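You operate a simulated robot arm through the tools that you are given. There is no shell and no other tool.

You are at the controls of a simulated robot arm. One attempt, no reset.

Task
Pack the yellow small round straw basket on the dresser top. At the end: the white rag is in the yellow small round straw basket; the hearth stone from the dresser top is in the yellow small round straw basket; whatever was shut is shut again. Leave all else as you found it, and nothing knocked over (what rides in a drawer may roll over).

It is judged by the outcome, as a careful person would: the job done as asked, and still so three seconds after it is handed in. It fails if anything else is knocked over, pushed out of place, dropped, spilled or broken.

Robot
A 6-joint arm with a three-finger gripper, fixed in place. Base frame: the origin is on the floor under the middle of its stand, x ahead of it, y to its left, z up. Lengths are in mm, angles in degrees, forces in N, time in s.
It reaches about 1213 mm from its shoulder. Its first joint turns from -166.0 to 166.0 degrees. Payload 4.89 kg.
The TCP is the grasp point between the finger pads, 30 mm short of the fingertips. In the tool frame z runs along the fingers and y along their closing line. The gripper opens to 164 mm; its body begins 125 mm behind the TCP.
Orientation is told as [roll, pitch, yaw] about the base's x, y, z axes, in that order, counted from this pose: with the fingers straight down and closing along the base's y, the tool's x points along the base's -x, its y along +y and its z along -z.

Tools
- The arm moves only by the tool send_rows. Its argument "plan" is a list that holds one entry, the list of rows, each a list of 7 numbers: the opening, from 0 (shut) to 1 (fully open), then the shift along the base's x, y, z in units of 100 mm (1.0 is 100 mm), then the turn, a rotation vector about the base's x, y, z in units of 180 degrees (1.0 is 180 degrees). In form: [[[hand, dx, dy, dz, rx, ry, rz], ...]]. A call has 1 to 20 rows; each row is the pose to reach, as a shift and turn from the pose commanded when the call began. A call with a number of a shift or a turn outside -1 to 1 is refused whole. A row lasts 0.2 s, in which the tool goes at most 50 mm and 8.6 degrees; a call with a longer step from one row to the next is refused whole, and so is a gripper value outside its range. Where a pose cannot be reached the arm comes as near as it can. A force on the tool above 40 N (or 10 N above the force at the start of the call, whichever is more), or a blocked arm, ends the call early, and 0.2 s more pass. The fingers move at their own pace (about 108 mm/s each) and stop on an object; they squeeze with about 36 N. The grip force told is the motor's: it shows also when the fingers shut on nothing. Time passes only in rows, and 0.2 s behind the last, so rows that repeat a pose let the fingers close. It gives the time, the measured TCP pose, the force on the tool (base axes), the opening and the grip force at its end, in the units of the frame above (readings bear some noise), with the torque about the TCP (base axes, N m) and any sound that the robot's microphone picked up.
- Cameras (640 x 400 px; columns grow to the right, rows downward): "scene" is fixed at [49.6, 500.1, 1361.7]; the picture's right is [-0.16, -0.99, 0.00], its down [-0.33, 0.05, -0.94] and it looks along [0.93, -0.15, -0.33] (base axes); focal length 293 px, centre (320, 200). "wrist" rides on the gripper at [76, -2, -152] in the tool frame; the picture's right is [0.02, 1.00, 0.00], its down [-0.88, 0.02, -0.47] and it looks along [-0.47, 0.01, 0.88] (tool axes); focal length 247 px, centre (320, 200). There is no depth. A picture from a camera that has moved, and an enlarged one, comes with that camera's place and axes in the base frame and with its lens.
- grab_frame(camera): a new picture of that camera. No time passes.
- lift_body(by): moves the trunk up (or, below 0, down) by that many mm; the arm rides with it, the base frame stays. It gives what a move gives, with no picture.
- inspect(camera, box): a new picture of the part [left, top, right, bottom] of that camera's present view, enlarged. No time passes.
- close_job(): hands the job in; it is judged then, once.

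Places have to be worked out from the pictures, the camera data and where the tool is seen. Open the gripper and draw the arm clear of the work before you hand the job in, unless the task says otherwise.

The tools are called as name(argument=value, ...) on one line, values as JSON. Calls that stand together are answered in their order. send_rows: Moves the arm, as the interface text tells. Its arguments: {"type":"object","properties":{"plan":{"type":"array","items":{"type":"array","items":{"type":"array","items":{"type":"number"}}}}},"required":["plan"]} The other tools are called the same way: lift_body (by) moves the trunk up or down; grab_frame (camera) takes a picture; inspect (camera, box) takes an enlarged picture of a part of a camera's view; close_job () hands the job in.

At the start:

```text
clock: 0.0
eef_pos: [497.4, 137.3, 1265.3]
tcp_rot: [0.1, 0.0, 0.1]
wrist_force: [0.4, 0.0, -1.0]
torque: [-0.03, 0.01, 0.0]
finger_gap: 164.1
grasp_force: 0.2
trunk travel left (down, up): [-125.0, 265.0]
```

scene: 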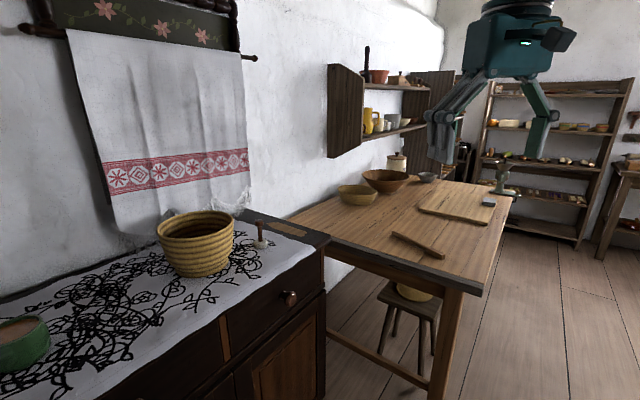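
wrist: 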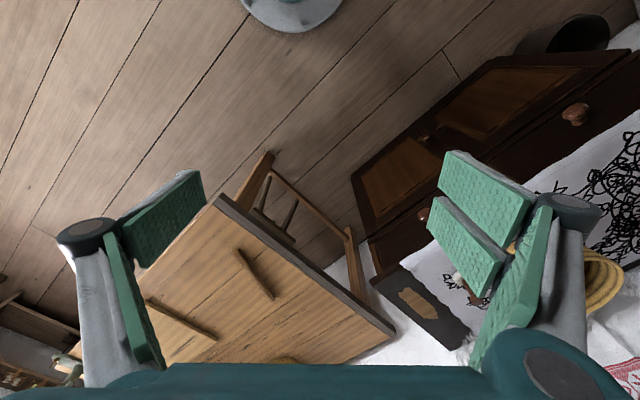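

I start by looking closely at the dresser top and surroundings to find the basket, the rag and the hearth stone.

inspect(camera="scene", box=[140, 180, 340, 305])

inspect(camera="scene", box=[0, 200, 330, 400])

inspect(camera="scene", box=[320, 120, 540, 270])

inspect(camera="wrist", box=[340, 100, 640, 400])

```text
3.20 times, centred on (240, 242) of scene
camera zoom: at [49.6, 500.1, 1361.7], right [-0.16, -0.99, 0.0], down [-0.33, 0.05, -0.94], along [0.93, -0.15, -0.33], focal length 939 px, centre (576, 64)
```

zoom: 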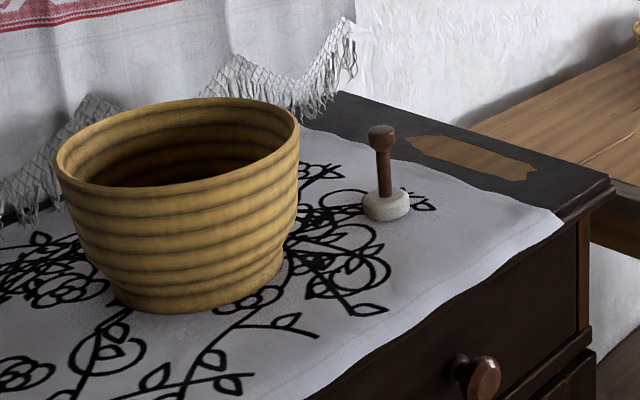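

```text
1.94 times, centred on (165, 300) of scene
camera zoom: at [49.6, 500.1, 1361.7], right [-0.16, -0.99, 0.0], down [-0.33, 0.05, -0.94], along [0.93, -0.15, -0.33], focal length 569 px, centre (621, 6)
```

zoom: 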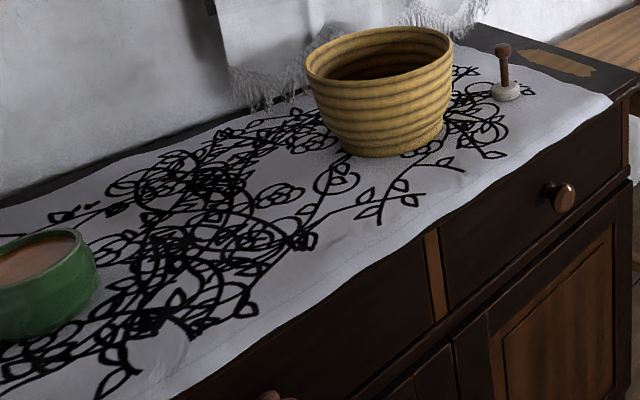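

```text
2.67 times, centred on (430, 195) of scene
camera zoom: at [49.6, 500.1, 1361.7], right [-0.16, -0.99, 0.0], down [-0.33, 0.05, -0.94], along [0.93, -0.15, -0.33], focal length 782 px, centre (27, 213)
```

zoom: 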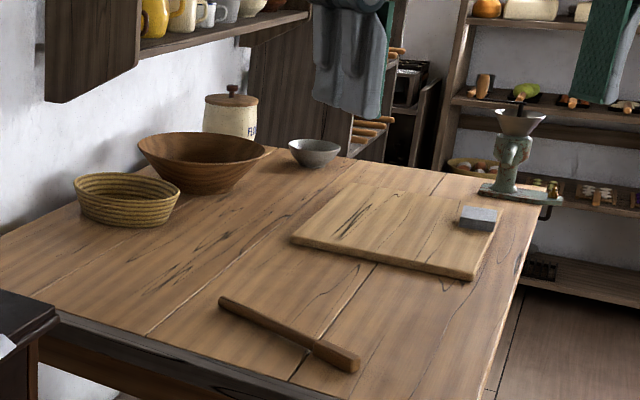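

```text
1.33 times, centred on (490, 250) of wrist
camera zoom: at [422.5, 136.4, 1418.1], right [-0.02, 1.0, 0.0], down [0.88, 0.02, 0.47], along [0.47, 0.01, -0.88], focal length 329 px, centre (93, 133)
```

zoom: 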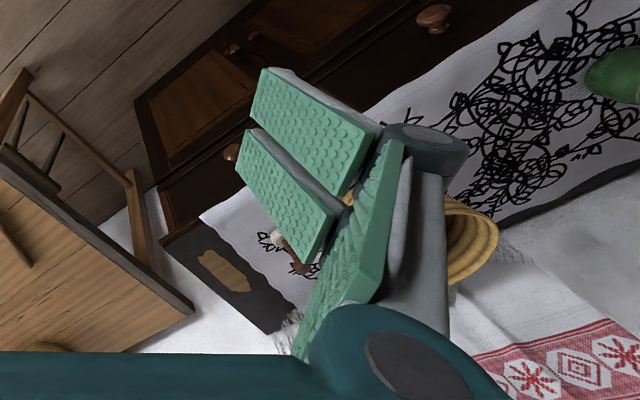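

I see a basket, a small white stone with a brown handle, and a green bowl on the dresser, but no rag in the open yet. I'll zoom in on other areas to look for it.

inspect(camera="scene", box=[320, 240, 480, 400])

inspect(camera="scene", box=[480, 60, 640, 260])

inspect(camera="scene", box=[320, 30, 480, 190])

inspect(camera="wrist", box=[340, 0, 640, 200])

inspect(camera="scene", box=[230, 210, 280, 260])

```text
2.50 times, centred on (400, 320) of scene
camera zoom: at [49.6, 500.1, 1361.7], right [-0.16, -0.99, 0.0], down [-0.33, 0.05, -0.94], along [0.93, -0.15, -0.33], focal length 733 px, centre (120, -100)
```

zoom: 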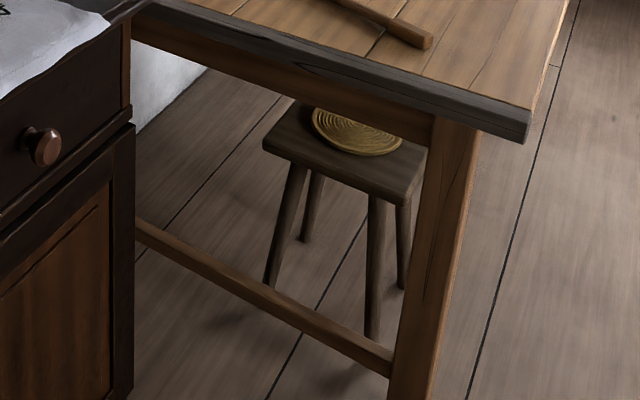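

```text
2.00 times, centred on (560, 160) of scene
camera zoom: at [49.6, 500.1, 1361.7], right [-0.16, -0.99, 0.0], down [-0.33, 0.05, -0.94], along [0.93, -0.15, -0.33], focal length 587 px, centre (-160, 280)
```

zoom: 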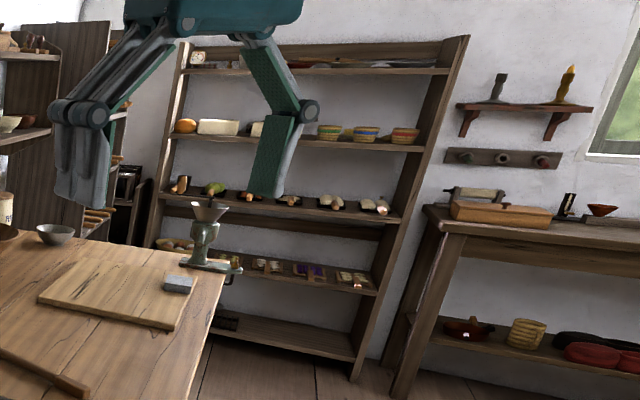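

```text
2.50 times, centred on (400, 110) of scene
camera zoom: at [49.6, 500.1, 1361.7], right [-0.16, -0.99, 0.0], down [-0.33, 0.05, -0.94], along [0.93, -0.15, -0.33], focal length 733 px, centre (120, 425)
```

zoom: 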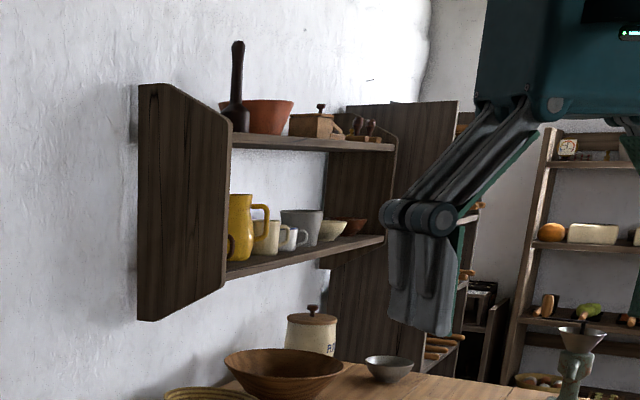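

```text
2.00 times, centred on (490, 100) of wrist
camera zoom: at [422.5, 136.4, 1418.1], right [-0.02, 1.0, 0.0], down [0.88, 0.02, 0.47], along [0.47, 0.01, -0.88], focal length 494 px, centre (-20, 400)
```

zoom: 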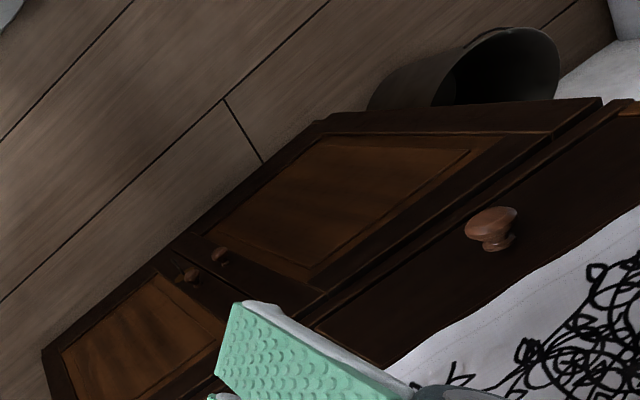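

```text
8.00 times, centred on (255, 235) of scene
camera zoom: at [49.6, 500.1, 1361.7], right [-0.16, -0.99, 0.0], down [-0.33, 0.05, -0.94], along [0.93, -0.15, -0.33], focal length 2347 px, centre (840, -80)
```

zoom: 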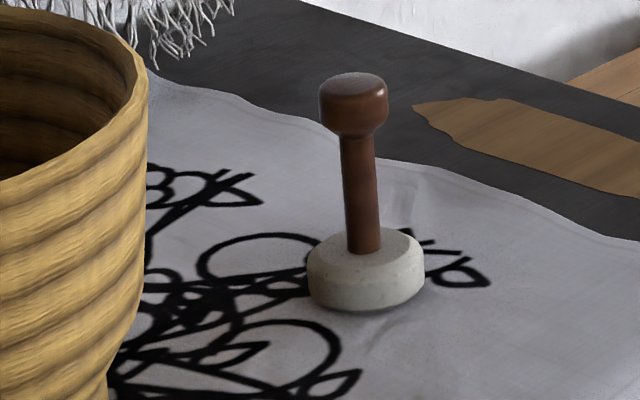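

No rag is visible in the open, so it is likely in a drawer or behind a door of the dresser. I'll turn the tool about 45° to the left, facing the dresser, and move it left for a better view of the top and front.

send_rows(plan=[[[1, 0, 0.17, 0, 0, 0, 0.042], [1, 0, 0.34, 0, 0, 0, 0.084], [1, 0, 0.5, 0, 0, 0, 0.126], [1, 0, 0.67, 0, 0, 0, 0.168], [1, 0, 0.84, 0, 0, 0, 0.21], [1, 0, 1.0, 0, 0, 0, 0.25]]])

grab_frame(camera="wrist")

```text
clock: 1.4
eef_pos: [496.7, 238.4, 1265.9]
tcp_rot: [0.0, 0.0, 45.2]
wrist_force: [0.6, -0.3, -0.2]
torque: [0.06, -0.06, 0.0]
finger_gap: 164.1
grasp_force: 0.1
trunk travel left (down, up): [-125.0, 265.0]
```

```text
taken
camera wrist: at [445.6, 183.5, 1418.3], right [-0.72, 0.69, 0.0], down [0.61, 0.64, 0.47], along [0.33, 0.34, -0.88], focal length 247 px, centre (320, 200)
```

wrist: 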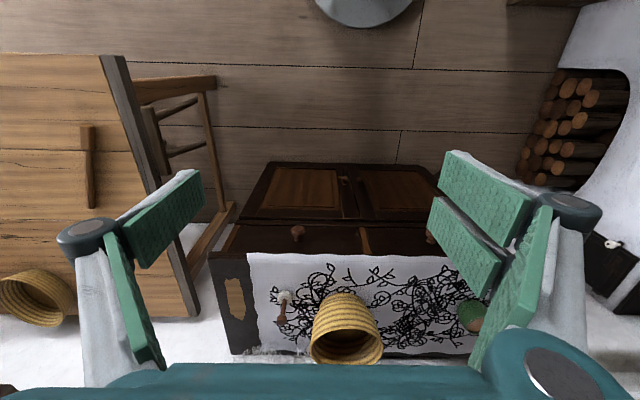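

Now the dresser sits square in the view. I'll zoom in on it.

inspect(camera="wrist", box=[200, 150, 520, 370])

inspect(camera="wrist", box=[220, 240, 400, 370])

```text
1.82 times, centred on (360, 260) of wrist
camera zoom: at [445.6, 183.5, 1418.3], right [-0.72, 0.69, 0.0], down [0.61, 0.64, 0.47], along [0.33, 0.34, -0.88], focal length 449 px, centre (247, 91)
```

zoom: 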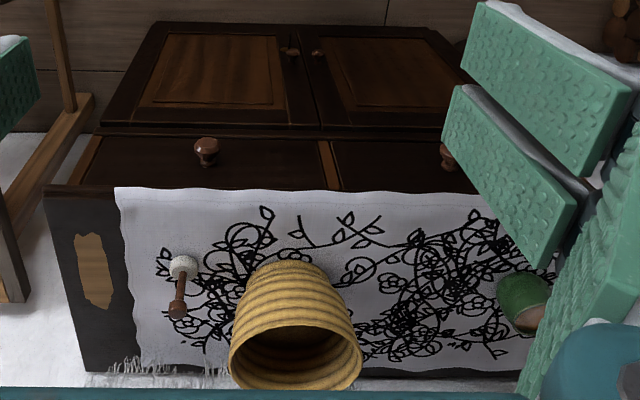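

```text
3.08 times, centred on (310, 305) of wrist
camera zoom: at [445.6, 183.5, 1418.3], right [-0.72, 0.69, 0.0], down [0.61, 0.64, 0.47], along [0.33, 0.34, -0.88], focal length 760 px, centre (351, -123)
```

zoom: 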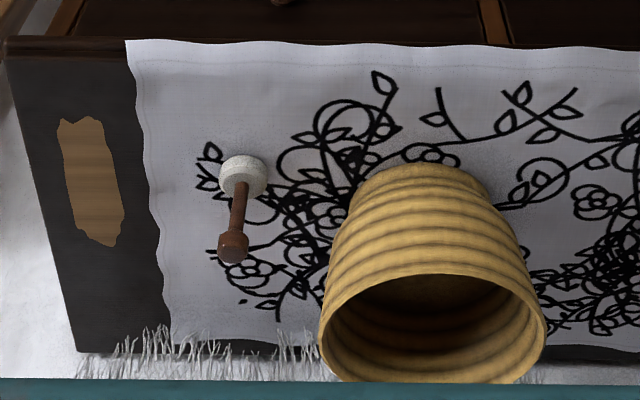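

The stone (about x 954, y 557, z 893) and basket (rim centre about 871, 732, 1010) are located, and the dresser has two drawers and two doors. I'll tilt the tool forward and start lowering it towards the nearer (robot's right) drawer knob, estimated at (824, 472, 762).

send_rows(plan=[[[1, 0.05, 0.0, -0.12, 0.0295, -0.0295, 0], [1, 0.1, 0.0, -0.25, 0.059, -0.059, 0], [1, 0.15, 0.0, -0.37, 0.0885, -0.0885, 0], [1, 0.2, 0.0, -0.5, 0.118, -0.118, 0], [1, 0.25, 0.0, -0.62, 0.1475, -0.1475, 0], [1, 0.3, 0.0, -0.75, 0.177, -0.177, 0], [1, 0.35, 0.0, -0.87, 0.2065, -0.2065, 0], [1, 0.4, 0.0, -1.0, 0.236, -0.236, 0]]])

grab_frame(camera="wrist")

grab_frame(camera="scene")

```text
clock: 3.2
eef_pos: [537.8, 237.8, 1167.0]
tcp_rot: [-0.1, -60.2, 45.1]
wrist_force: [-0.5, 0.0, -0.4]
torque: [0.01, -0.08, -0.05]
finger_gap: 163.9
grasp_force: 0.2
trunk travel left (down, up): [-125.0, 265.0]
```

```text
taken
camera wrist: at [418.7, 115.9, 1175.4], right [-0.71, 0.7, -0.02], down [0.01, 0.03, 1.0], along [0.7, 0.71, -0.03], focal length 247 px, centre (320, 200)
```

wrist: 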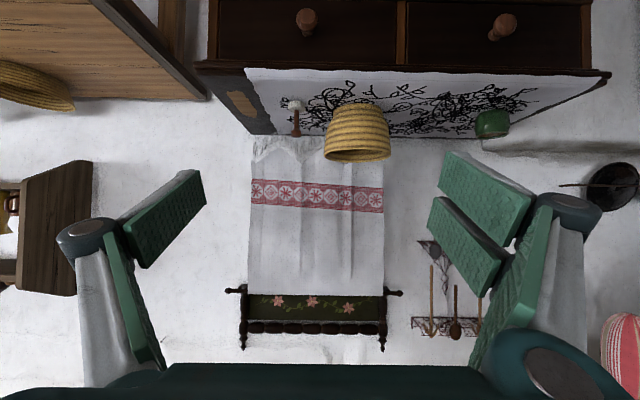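

```text
taken
```

scene: 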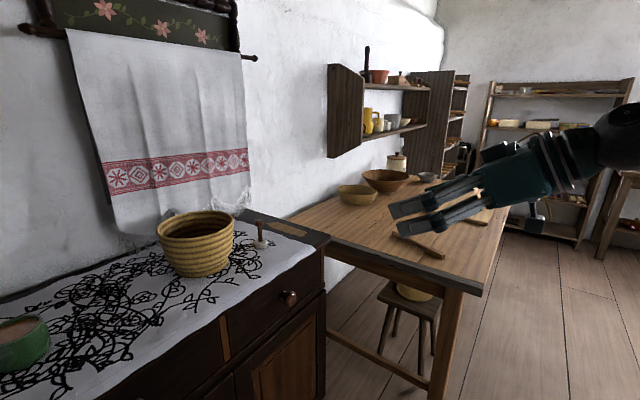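

The view confirms two drawers with one knob each, and nothing else on the top beyond the bowl, basket and stone. I'll lower towards the drawer-front level to see the knobs and doors.

send_rows(plan=[[[1, 0.1, 0.05, -0.33, 0, 0, 0], [1, 0.2, 0.1, -0.66, 0, 0, 0], [1, 0.3, 0.15, -1.0, 0, 0, 0]]])

send_rows(plan=[[[1, 0.1, 0.1, -0.33, 0, 0, 0], [1, 0.2, 0.2, -0.66, 0, 0, 0], [1, 0.3, 0.3, -1.0, 0, 0, 0]]])

grab_frame(camera="wrist")

grab_frame(camera="scene")

```text
clock: 4.0
eef_pos: [563.7, 249.5, 1064.9]
tcp_rot: [0.0, -60.1, 45.1]
wrist_force: [-2.0, -1.3, 0.7]
torque: [0.0, -0.18, -0.16]
finger_gap: 164.3
grasp_force: 0.1
trunk travel left (down, up): [-125.0, 265.0]
```

```text
clock: 4.8
eef_pos: [598.0, 282.6, 966.5]
tcp_rot: [-0.1, -60.1, 45.0]
wrist_force: [-2.5, -0.6, 0.7]
torque: [0.0, -0.1, -0.18]
finger_gap: 164.1
grasp_force: 0.0
trunk travel left (down, up): [-125.0, 265.0]
```

```text
taken
camera wrist: at [480.0, 161.2, 976.8], right [-0.71, 0.7, -0.02], down [0.01, 0.03, 1.0], along [0.7, 0.71, -0.03], focal length 247 px, centre (320, 200)
```

wrist: 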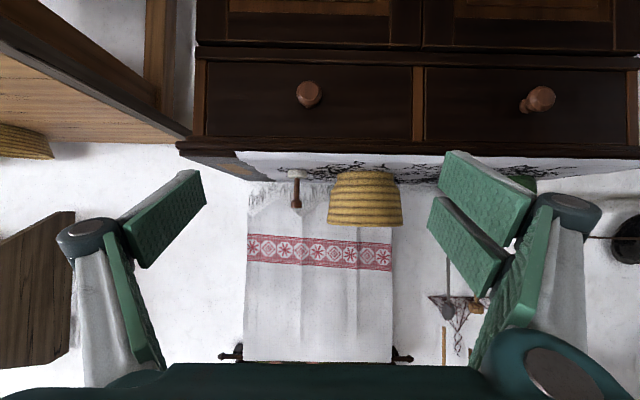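

```text
taken
```

scene: 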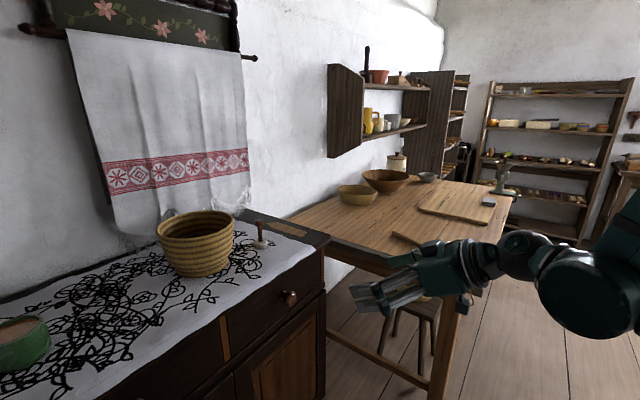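

I'll zoom in on the drawer fronts to measure knob positions and the dresser's angle.

inspect(camera="wrist", box=[170, 0, 410, 150])

inspect(camera="wrist", box=[400, 0, 640, 150])

inspect(camera="scene", box=[210, 220, 350, 400])

```text
2.67 times, centred on (290, 75) of wrist
camera zoom: at [480.0, 161.2, 976.8], right [-0.71, 0.7, -0.02], down [0.01, 0.03, 1.0], along [0.7, 0.71, -0.03], focal length 659 px, centre (400, 533)
```

zoom: 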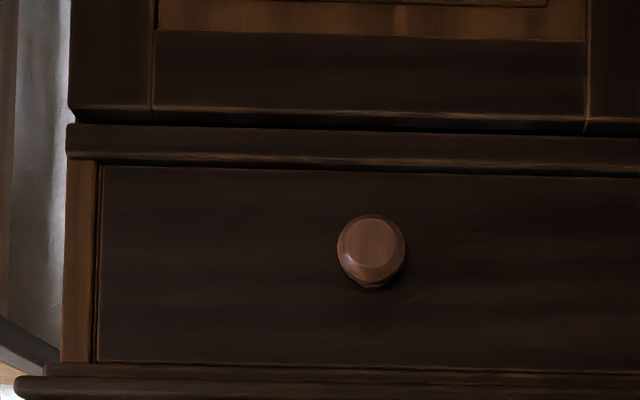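

```text
2.67 times, centred on (520, 75) of wrist
camera zoom: at [480.0, 161.2, 976.8], right [-0.71, 0.7, -0.02], down [0.01, 0.03, 1.0], along [0.7, 0.71, -0.03], focal length 659 px, centre (-213, 533)
```

zoom: 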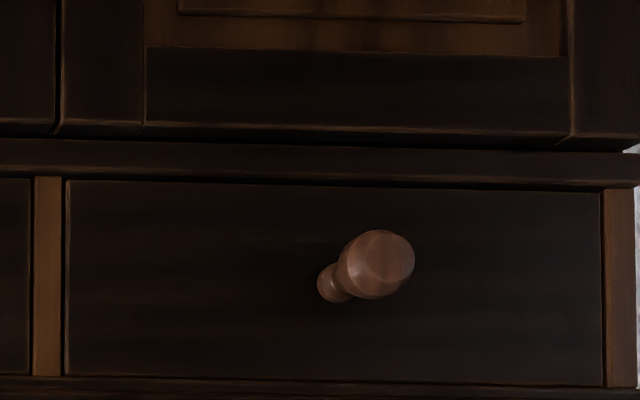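

```text
2.22 times, centred on (280, 310) of scene
camera zoom: at [49.6, 500.1, 1361.7], right [-0.16, -0.99, 0.0], down [-0.33, 0.05, -0.94], along [0.93, -0.15, -0.33], focal length 652 px, centre (409, -44)
```

zoom: 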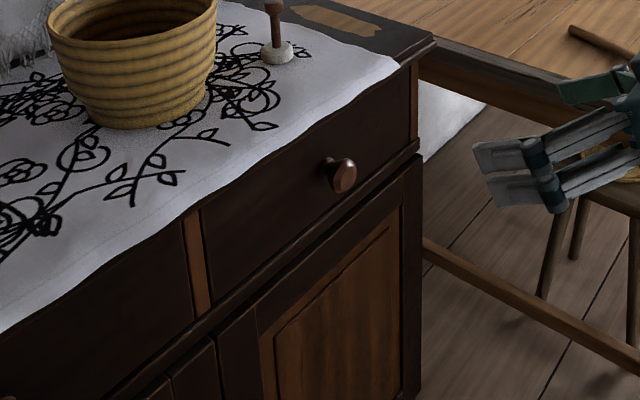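

Knob A's head is near (821, 470, 763), the drawer face is about 40 mm behind it, and the dresser normal is at about 44° azimuth. I'll move to a pre-grasp point about 110 mm in front of that knob.

send_rows(plan=[[[1, 0.17, 0.13, -0.33, 0, 0, 0], [1, 0.34, 0.26, -0.66, 0, 0, 0], [1, 0.5, 0.4, -1.0, 0, 0, 0]]])

send_rows(plan=[[[0.7, 0.24, 0.18, -0.26, 0, 0, 0], [0.7, 0.48, 0.36, -0.52, 0, 0, 0], [0.7, 0.72, 0.54, -0.78, 0, 0, 0], [0.7, 0.94, 0.72, -1.0, 0, 0, 0]]])

grab_frame(camera="wrist")

grab_frame(camera="scene")

```text
clock: 5.6
eef_pos: [681.4, 332.2, 925.4]
tcp_rot: [-0.1, -59.8, 45.0]
wrist_force: [-0.8, -0.8, 0.8]
torque: [-0.02, -0.03, -0.02]
finger_gap: 164.0
grasp_force: 0.1
out of reach, approached as far as the arm can: row 1, 2, 3
trunk travel left (down, up): [-125.0, 265.0]
```

```text
clock: 6.6
eef_pos: [786.8, 407.7, 840.4]
tcp_rot: [0.0, -60.0, 45.0]
wrist_force: [-1.4, -0.2, 2.1]
torque: [-0.05, 0.04, -0.06]
finger_gap: 114.5
grasp_force: 0.1
out of reach, approached as far as the arm can: row 1, 2, 3, 4
trunk travel left (down, up): [-125.0, 265.0]
```

```text
taken
camera wrist: at [668.6, 287.7, 850.3], right [-0.71, 0.7, -0.02], down [0.01, 0.04, 1.0], along [0.7, 0.71, -0.03], focal length 247 px, centre (320, 200)
```

wrist: 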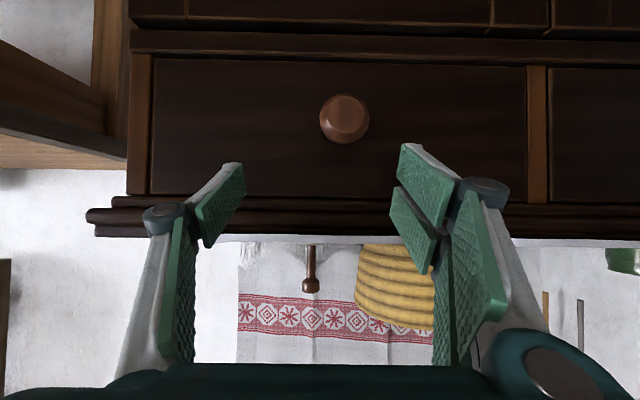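

```text
taken
```

scene: 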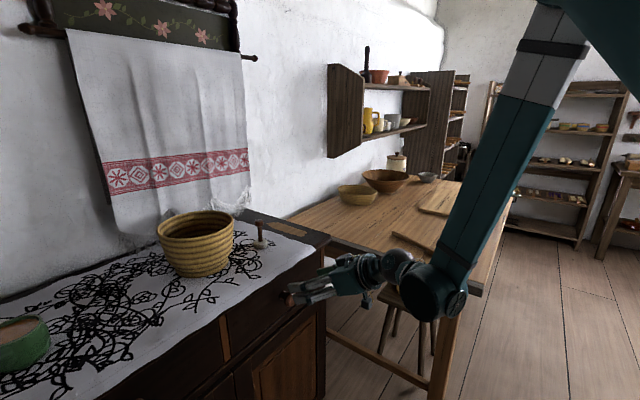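

The arm could not reach that low at the present trunk height. I'll back off and up, then lower the trunk.

send_rows(plan=[[[0.7, -0.2, -0.15, 0.33, 0, 0, 0], [0.7, -0.4, -0.3, 0.66, 0, 0, 0], [0.7, -0.6, -0.5, 1.0, 0, 0, 0]]])

```text
clock: 7.4
eef_pos: [726.6, 360.4, 940.8]
tcp_rot: [0.1, -60.0, 44.9]
wrist_force: [2.8, 1.3, -1.3]
torque: [0.06, 0.05, 0.1]
finger_gap: 114.9
grasp_force: 0.1
trunk travel left (down, up): [-125.0, 265.0]
```

That moved relative to the reached pose, which is good to know. Now I lower the trunk fully; the tool stays about 100 mm clear of the knob.

lift_body(by=-125)

grab_frame(camera="wrist")

grab_frame(camera="scene")

```text
clock: 8.9
eef_pos: [724.8, 359.9, 816.6]
tcp_rot: [0.1, -60.0, 44.9]
wrist_force: [0.0, 0.1, -0.5]
torque: [0.0, -0.04, 0.02]
finger_gap: 114.6
grasp_force: 0.1
trunk travel left (down, up): [0.0, 390.0]
```

```text
taken
camera wrist: at [606.2, 238.9, 825.6], right [-0.71, 0.7, -0.02], down [0.01, 0.03, 1.0], along [0.7, 0.71, -0.03], focal length 247 px, centre (320, 200)
```

wrist: 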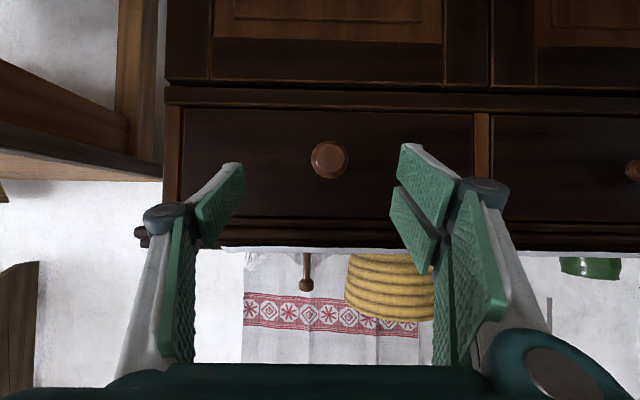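

```text
taken
```

scene: 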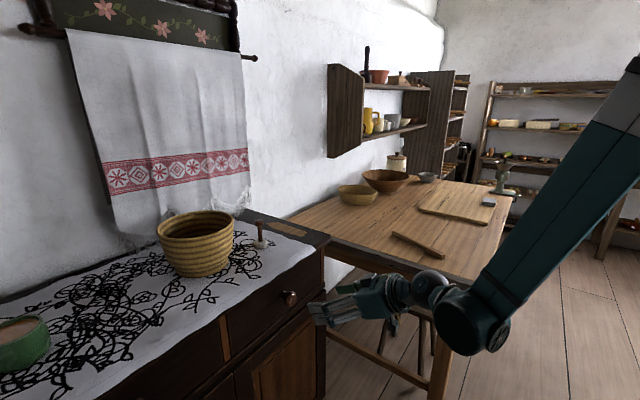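

Triangulating again puts the knob head at (822, 475, 762). I'll move to directly in front of it, about 90 mm short.

send_rows(plan=[[[0.7, 0.11, 0.17, -0.18, 0, 0, 0], [0.7, 0.22, 0.35, -0.36, 0, 0, 0], [0.7, 0.33, 0.52, -0.54, 0, 0, 0]]])

grab_frame(camera="wrist")

```text
clock: 9.7
eef_pos: [758.1, 411.7, 761.6]
tcp_rot: [0.2, -60.1, 44.9]
wrist_force: [-0.6, -1.1, 0.7]
torque: [-0.03, -0.02, -0.07]
finger_gap: 114.7
grasp_force: 0.1
trunk travel left (down, up): [0.0, 390.0]
```

```text
taken
camera wrist: at [639.4, 289.6, 771.5], right [-0.71, 0.7, -0.02], down [0.01, 0.03, 1.0], along [0.7, 0.71, -0.03], focal length 247 px, centre (320, 200)
```

wrist: 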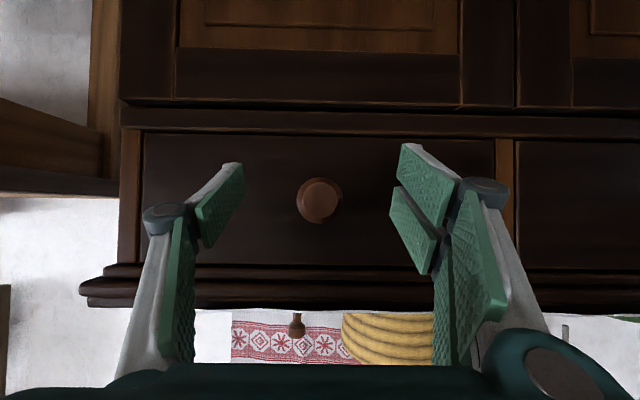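

The hand is squarely in front of the knob. I advance along the drawer normal so the knob head sits between the pads.

send_rows(plan=[[[0.7, 0.15, 0.15, 0, 0, 0, 0], [0.7, 0.3, 0.3, 0, 0, 0, 0], [0.7, 0.45, 0.45, 0, 0, 0, 0], [0.7, 0.58, 0.58, 0, 0, 0, 0]]])

grab_frame(camera="wrist")

inspect(camera="scene", box=[220, 220, 420, 345])

```text
clock: 10.7
eef_pos: [816.7, 469.2, 760.8]
tcp_rot: [0.1, -60.1, 45.0]
wrist_force: [-2.1, -4.3, 1.0]
torque: [0.09, 0.05, 0.24]
finger_gap: 115.2
grasp_force: 0.4
trunk travel left (down, up): [0.0, 390.0]
```

```text
taken
camera wrist: at [698.2, 348.8, 771.2], right [-0.71, 0.7, -0.02], down [0.01, 0.03, 1.0], along [0.7, 0.71, -0.03], focal length 247 px, centre (320, 200)
```

wrist: 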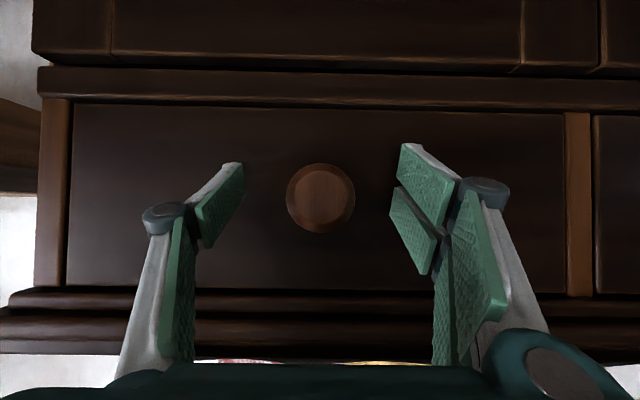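

```text
3.20 times, centred on (320, 282) of scene
camera zoom: at [49.6, 500.1, 1361.7], right [-0.16, -0.99, 0.0], down [-0.33, 0.05, -0.94], along [0.93, -0.15, -0.33], focal length 939 px, centre (320, -64)
```

zoom: 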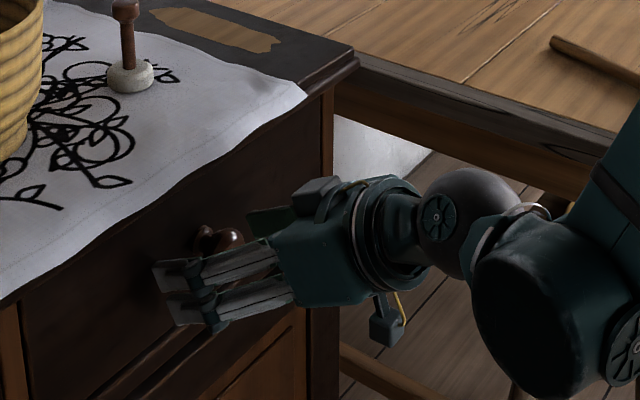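

The knob head lies between the pads at the right height. I'll close the fingers on it.

send_rows(plan=[[[0.3, 0, 0, 0, 0, 0, 0], [0.1, 0, 0, 0, 0, 0, 0], [0, 0, 0, 0, 0, 0, 0], [0, 0, 0, 0, 0, 0, 0], [0, 0, 0, 0, 0, 0, 0]]])

grab_frame(camera="wrist")

inspect(camera="scene", box=[220, 220, 420, 345])

```text
clock: 11.1
eef_pos: [806.2, 471.5, 762.2]
tcp_rot: [0.1, -59.8, 45.4]
wrist_force: [-65.4, -18.2, 3.3]
torque: [0.27, -0.78, 3.31]
finger_gap: 64.9
grasp_force: 19.0
trunk travel left (down, up): [0.0, 390.0]
stopped in row 1: the force on the tool passed its limit at 54 N (the readings are from after the stop); the commanded pose is now the measured one
```

```text
taken
camera wrist: at [689.9, 349.6, 772.2], right [-0.72, 0.69, -0.02], down [0.01, 0.04, 1.0], along [0.69, 0.72, -0.03], focal length 247 px, centre (320, 200)
```

wrist: 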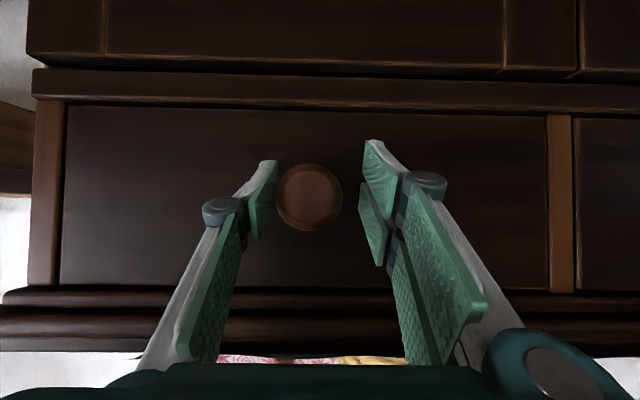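

```text
3.20 times, centred on (320, 282) of scene
camera zoom: at [49.6, 500.1, 1361.7], right [-0.16, -0.99, 0.0], down [-0.33, 0.05, -0.94], along [0.93, -0.15, -0.33], focal length 939 px, centre (320, -64)
```

zoom: 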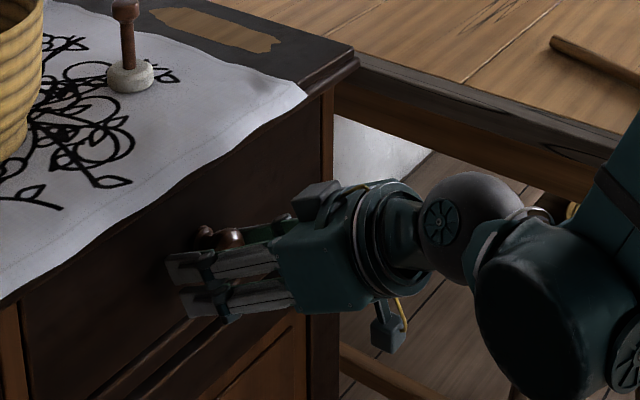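

Closing raised a side force and moved the hand back about 6 mm, so the fingertips probably touched the drawer face. I'll take a close look before correcting.

inspect(camera="wrist", box=[200, 120, 440, 270])

inspect(camera="scene", box=[260, 270, 330, 330])

```text
2.67 times, centred on (320, 195) of wrist
camera zoom: at [689.9, 349.6, 772.2], right [-0.72, 0.69, -0.02], down [0.01, 0.04, 1.0], along [0.69, 0.72, -0.03], focal length 659 px, centre (320, 213)
```

zoom: 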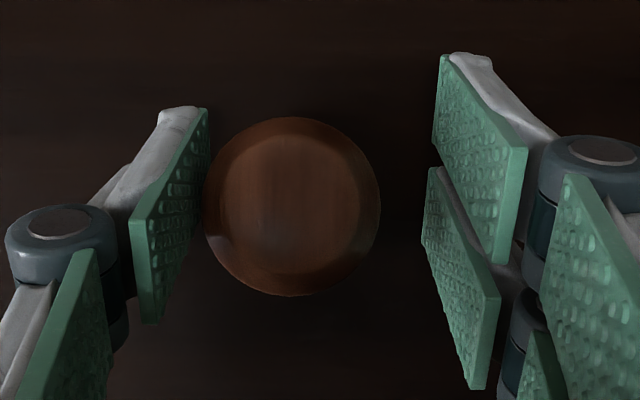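

```text
6.67 times, centred on (295, 300) of scene
camera zoom: at [49.6, 500.1, 1361.7], right [-0.16, -0.99, 0.0], down [-0.33, 0.05, -0.94], along [0.93, -0.15, -0.33], focal length 1956 px, centre (487, -467)
```

zoom: 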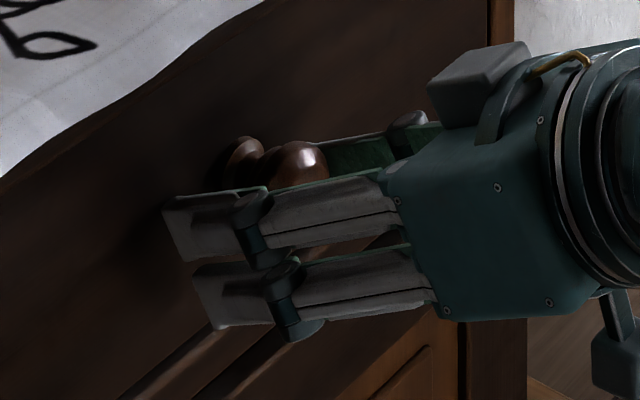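

The fingertips reach past the knob's base flange and touch the face. I'll reopen, back off about 20 mm along the normal and re-centre by about 7 mm.

send_rows(plan=[[[0.6, -0.04, -0.07, 0, 0, 0, 0], [0.6, -0.09, -0.19, 0, 0, 0, 0], [0.6, -0.09, -0.19, 0, 0, 0, 0]]])

grab_frame(camera="wrist")

inspect(camera="scene", box=[260, 270, 330, 330])

```text
clock: 11.9
eef_pos: [804.2, 450.4, 761.8]
tcp_rot: [0.2, -59.9, 45.2]
wrist_force: [0.4, 1.3, -0.1]
torque: [-0.01, 0.03, 0.0]
finger_gap: 98.2
grasp_force: 0.1
trunk travel left (down, up): [0.0, 390.0]
```

```text
taken
camera wrist: at [686.5, 329.5, 770.6], right [-0.72, 0.7, -0.02], down [0.01, 0.03, 1.0], along [0.7, 0.72, -0.03], focal length 247 px, centre (320, 200)
```

wrist: 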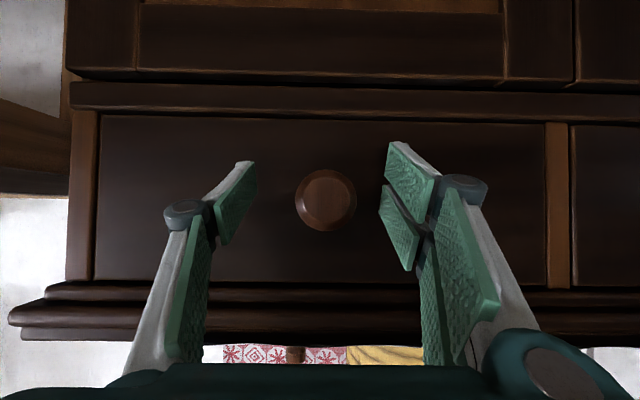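

```text
6.67 times, centred on (295, 300) of scene
camera zoom: at [49.6, 500.1, 1361.7], right [-0.16, -0.99, 0.0], down [-0.33, 0.05, -0.94], along [0.93, -0.15, -0.33], focal length 1956 px, centre (487, -467)
```

zoom: 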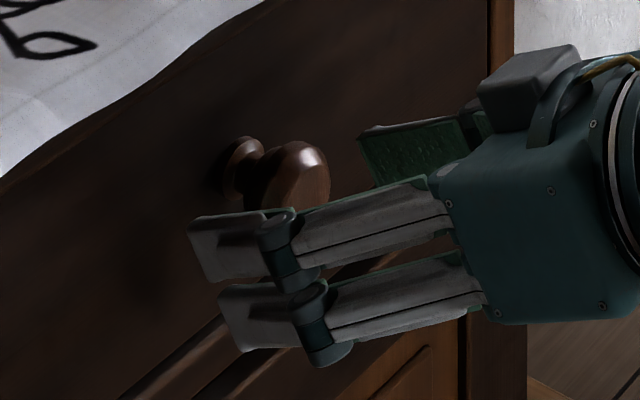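

The hand is now free of contact with the knob nearly centred. I'll go in 10 mm, correct 4 mm sideways, and close gradually.

send_rows(plan=[[[0.6, 0.043, 0.098, 0, 0, 0, 0], [0.45, 0.043, 0.098, 0, 0, 0, 0], [0.35, 0.043, 0.098, 0, 0, 0, 0], [0.3, 0.043, 0.098, 0, 0, 0, 0], [0.25, 0.043, 0.098, 0, 0, 0, 0], [0.2, 0.043, 0.098, 0, 0, 0, 0], [0.1, 0.043, 0.098, 0, 0, 0, 0], [0, 0.043, 0.098, 0, 0, 0, 0]]])

inspect(camera="wrist", box=[200, 120, 440, 270])

inspect(camera="scene", box=[260, 270, 330, 330])

```text
clock: 13.7
eef_pos: [808.1, 461.2, 760.5]
tcp_rot: [0.2, -59.9, 45.0]
wrist_force: [-10.2, 10.7, -0.2]
torque: [-0.02, -0.04, 0.24]
finger_gap: 46.0
grasp_force: 45.0
trunk travel left (down, up): [0.0, 390.0]
```

```text
2.67 times, centred on (320, 195) of wrist
camera zoom: at [690.3, 340.2, 770.4], right [-0.72, 0.7, -0.02], down [0.01, 0.04, 1.0], along [0.7, 0.72, -0.03], focal length 659 px, centre (320, 213)
```

zoom: 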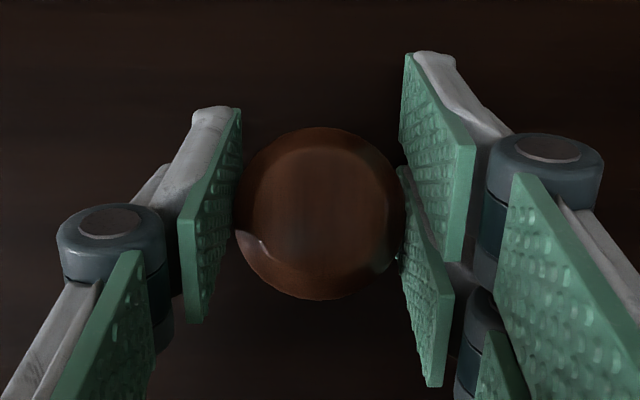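

```text
6.67 times, centred on (295, 300) of scene
camera zoom: at [49.6, 500.1, 1361.7], right [-0.16, -0.99, 0.0], down [-0.33, 0.05, -0.94], along [0.93, -0.15, -0.33], focal length 1956 px, centre (487, -467)
```

zoom: 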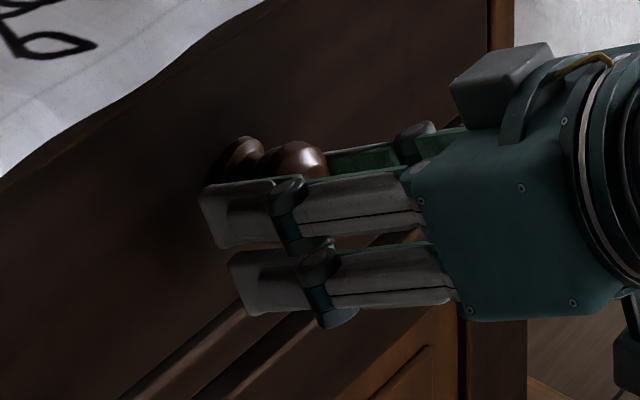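

The knob is gripped (46 mm gap, 45 N). I'll pull straight out along the normal, gently at first.

send_rows(plan=[[[0, -0.07, -0.07, 0, 0, 0, 0], [0, -0.14, -0.14, 0, 0, 0, 0], [0, -0.22, -0.21, 0, 0, 0, 0], [0, -0.29, -0.28, 0, 0, 0, 0], [0, -0.36, -0.35, 0, 0, 0, 0], [0, -0.43, -0.42, 0, 0, 0, 0]]])

grab_frame(camera="scene")

grab_frame(camera="wrist")

```text
clock: 15.1
eef_pos: [766.7, 419.9, 759.8]
tcp_rot: [0.2, -59.9, 45.0]
wrist_force: [-8.5, 6.9, -16.0]
torque: [-0.69, -0.07, 0.19]
finger_gap: 45.8
grasp_force: 45.1
trunk travel left (down, up): [0.0, 390.0]
```

```text
taken
```

scene: 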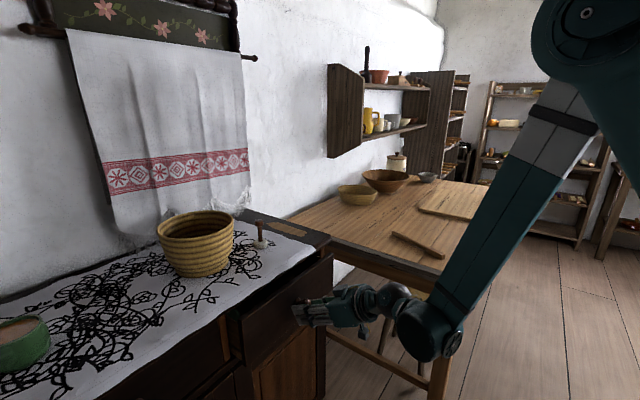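

```text
taken
camera wrist: at [648.4, 298.3, 770.7], right [-0.72, 0.7, -0.02], down [0.01, 0.04, 1.0], along [0.7, 0.72, -0.03], focal length 247 px, centre (320, 200)
```

wrist: 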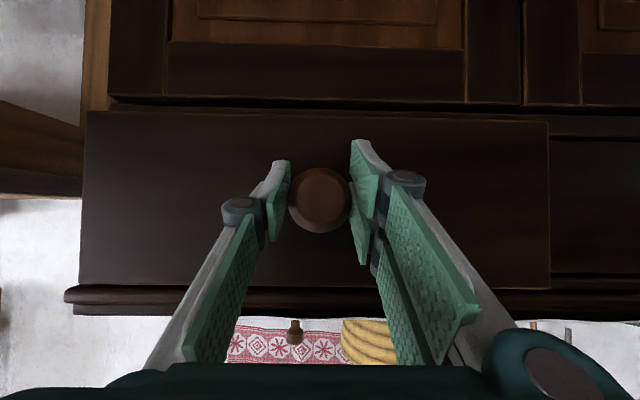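

The drawer is out about 60 mm. I'll zoom in to see whether anything white is inside before pulling further.

inspect(camera="scene", box=[220, 240, 350, 340])

```text
4.00 times, centred on (285, 290) of scene
camera zoom: at [49.6, 500.1, 1361.7], right [-0.16, -0.99, 0.0], down [-0.33, 0.05, -0.94], along [0.93, -0.15, -0.33], focal length 1173 px, centre (460, -160)
```

zoom: 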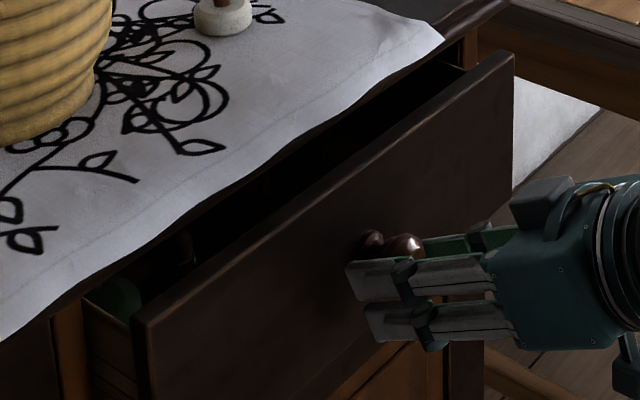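

Something greenish and something brown show inside; it's still dark. I pull further in small steps, watching for the reach limit.

send_rows(plan=[[[0, -0.07, -0.07, 0, 0, 0, 0], [0, -0.14, -0.14, 0, 0, 0, 0], [0, -0.22, -0.21, 0, 0, 0, 0]]])

inspect(camera="scene", box=[220, 240, 350, 340])

```text
clock: 15.9
eef_pos: [745.7, 398.6, 761.8]
tcp_rot: [0.0, -59.9, 45.2]
wrist_force: [-3.3, 4.1, -10.7]
torque: [-0.42, -0.08, -0.13]
finger_gap: 45.8
grasp_force: 45.4
trunk travel left (down, up): [0.0, 390.0]
```

```text
4.00 times, centred on (285, 290) of scene
camera zoom: at [49.6, 500.1, 1361.7], right [-0.16, -0.99, 0.0], down [-0.33, 0.05, -0.94], along [0.93, -0.15, -0.33], focal length 1173 px, centre (460, -160)
```

zoom: 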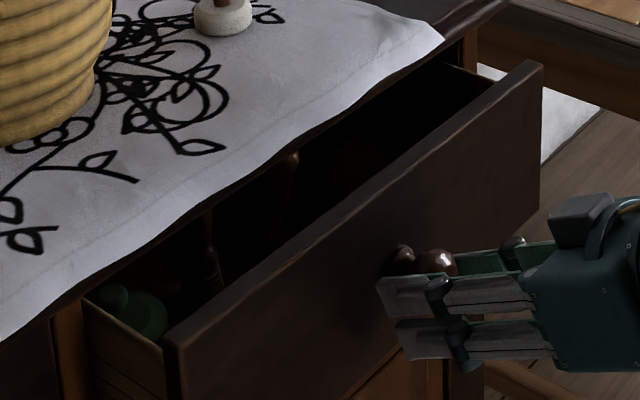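

No reach warning yet, and more of the contents show (a green round thing and turned wooden items). Continuing in small steps.

send_rows(plan=[[[0, -0.07, -0.07, 0, 0, 0, 0], [0, -0.14, -0.14, 0, 0, 0, 0], [0, -0.22, -0.21, 0, 0, 0, 0]]])

inspect(camera="scene", box=[220, 240, 350, 340])

```text
clock: 16.6
eef_pos: [729.7, 382.0, 761.4]
tcp_rot: [0.1, -59.5, 45.2]
wrist_force: [0.9, -1.7, -30.2]
torque: [-0.89, 0.63, -0.28]
finger_gap: 45.5
grasp_force: 45.0
out of reach, approached as far as the arm can: row 3
trunk travel left (down, up): [0.0, 390.0]
stopped in row 3: the force on the tool passed its limit at 47 N (the readings are from after the stop); the commanded pose is now the measured one
```

```text
4.00 times, centred on (285, 290) of scene
camera zoom: at [49.6, 500.1, 1361.7], right [-0.16, -0.99, 0.0], down [-0.33, 0.05, -0.94], along [0.93, -0.15, -0.33], focal length 1173 px, centre (460, -160)
```

zoom: 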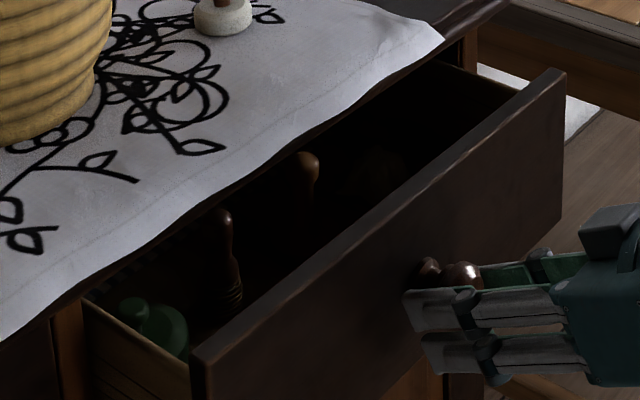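

The arm's inner reach limit is here with this tilt; the drawer is out about 115 mm. I'll release the knob and rise straight up to look in from above.

send_rows(plan=[[[0.6, 0, 0, 0, 0, 0, 0], [0.6, 0, 0, 0, 0, 0, 0], [0.6, 0, 0, 0.1, 0, 0, 0], [0.6, 0, 0, 0.3, 0, 0, 0], [0.6, 0, 0, 0.6, 0, 0, 0], [0.6, 0, 0, 1.0, 0, 0, 0]]])

send_rows(plan=[[[0.6, -0.1, -0.1, 0.25, -0.032, 0.032, 0], [0.6, -0.2, -0.2, 0.5, -0.064, 0.064, 0], [0.6, -0.3, -0.3, 0.75, -0.096, 0.096, 0], [0.6, -0.4, -0.4, 1.0, -0.125, 0.125, 0]]])

grab_frame(camera="wrist")

grab_frame(camera="scene")

```text
clock: 18.0
eef_pos: [729.3, 385.0, 863.7]
tcp_rot: [0.2, -59.6, 45.3]
wrist_force: [1.3, 1.0, -0.9]
torque: [-0.02, 0.05, 0.11]
finger_gap: 98.3
grasp_force: 0.2
trunk travel left (down, up): [0.0, 390.0]
```

```text
clock: 19.0
eef_pos: [686.5, 341.4, 962.8]
tcp_rot: [0.3, -27.7, 45.1]
wrist_force: [-0.3, 0.7, -0.6]
torque: [-0.03, 0.09, 0.0]
finger_gap: 98.5
grasp_force: 0.1
trunk travel left (down, up): [0.0, 390.0]
```

```text
taken
camera wrist: at [591.0, 243.2, 1061.8], right [-0.72, 0.69, -0.01], down [0.38, 0.41, 0.83], along [0.57, 0.6, -0.56], focal length 247 px, centre (320, 200)
```

wrist: 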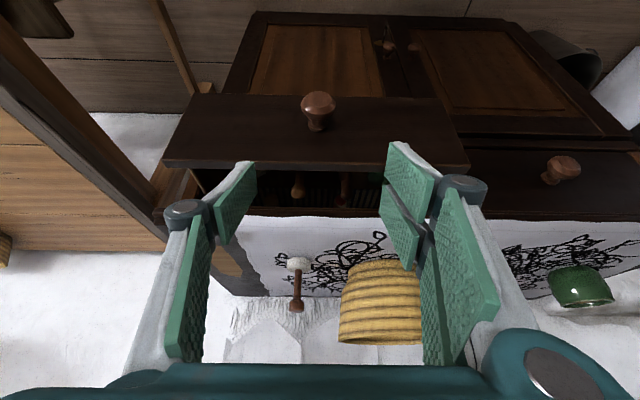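

```text
taken
```

scene: 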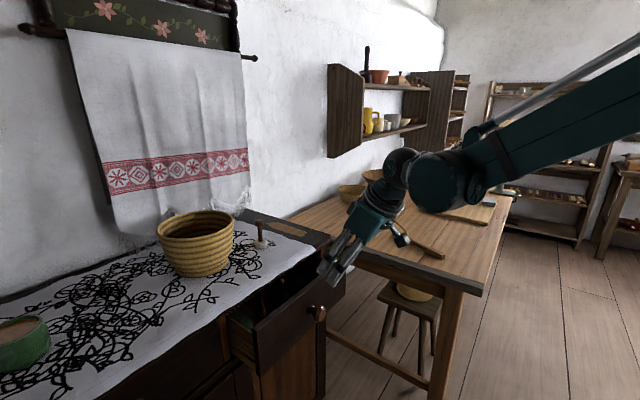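

inspect(camera="wrist", box=[170, 140, 430, 240])

inspect(camera="scene", box=[220, 240, 350, 340])

```text
2.46 times, centred on (300, 190) of wrist
camera zoom: at [591.0, 243.2, 1061.8], right [-0.72, 0.69, -0.01], down [0.38, 0.41, 0.83], along [0.57, 0.6, -0.56], focal length 608 px, centre (369, 225)
```

zoom: 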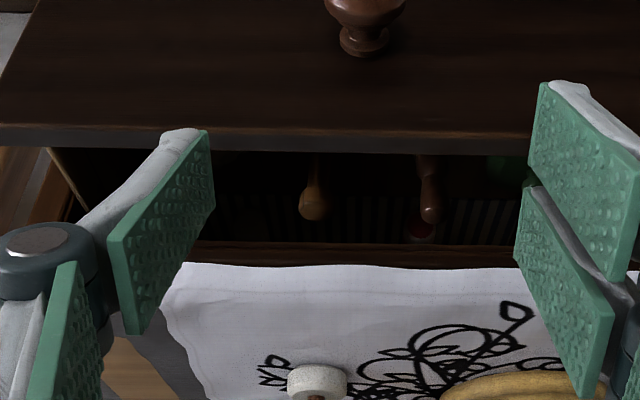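

```text
4.00 times, centred on (285, 290) of scene
camera zoom: at [49.6, 500.1, 1361.7], right [-0.16, -0.99, 0.0], down [-0.33, 0.05, -0.94], along [0.93, -0.15, -0.33], focal length 1173 px, centre (460, -160)
```

zoom: 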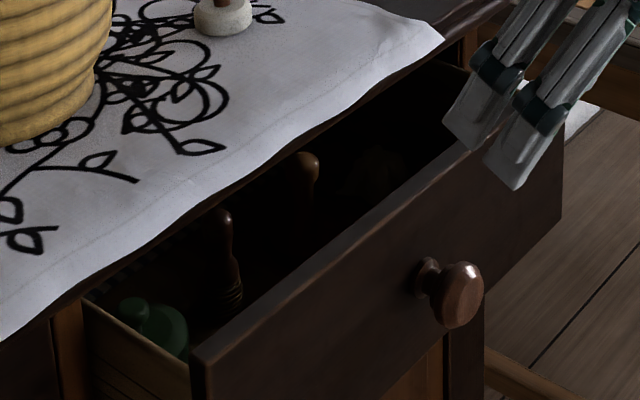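

It's too dark from here. I'll bring the tool upright above the drawer opening, fully open, to look straight in.

send_rows(plan=[[[1, 0.1, 0.1, 0.1, -0.027, 0.027, 0], [1, 0.2, 0.2, 0.2, -0.055, 0.055, 0], [1, 0.3, 0.3, 0.25, -0.082, 0.082, 0], [1, 0.4, 0.4, 0.3, -0.109, 0.109, 0]]])

grab_frame(camera="wrist")

inspect(camera="wrist", box=[200, 100, 440, 250])

```text
clock: 20.0
eef_pos: [727.0, 382.1, 994.4]
tcp_rot: [0.3, 0.0, 45.1]
wrist_force: [-1.6, -1.5, 1.8]
torque: [0.17, -0.27, -0.01]
finger_gap: 164.1
grasp_force: 0.1
trunk travel left (down, up): [0.0, 390.0]
```

```text
taken
camera wrist: at [675.8, 327.0, 1146.5], right [-0.72, 0.69, 0.01], down [0.61, 0.64, 0.47], along [0.32, 0.35, -0.88], focal length 247 px, centre (320, 200)
```

wrist: 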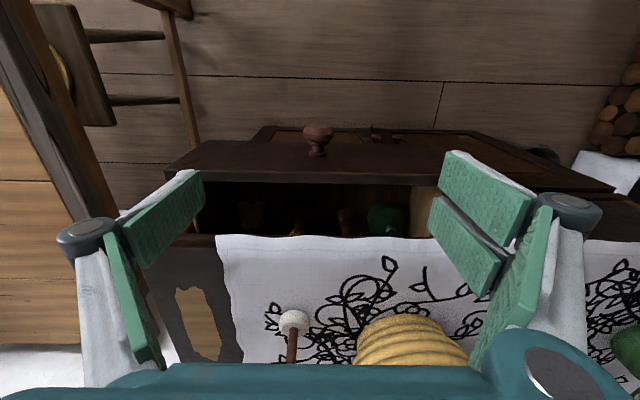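

```text
2.67 times, centred on (320, 175) of wrist
camera zoom: at [675.8, 327.0, 1146.5], right [-0.72, 0.69, 0.01], down [0.61, 0.64, 0.47], along [0.32, 0.35, -0.88], focal length 659 px, centre (320, 267)
```

zoom: 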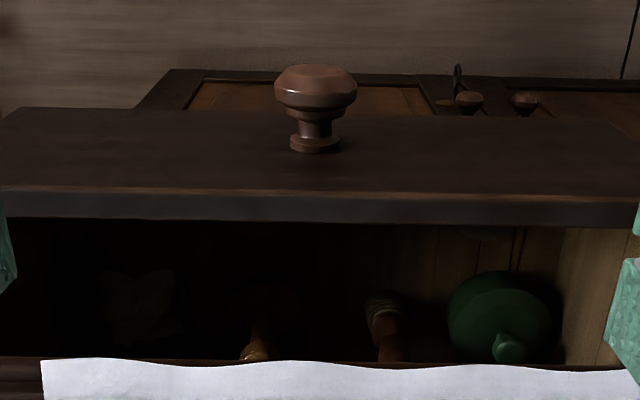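

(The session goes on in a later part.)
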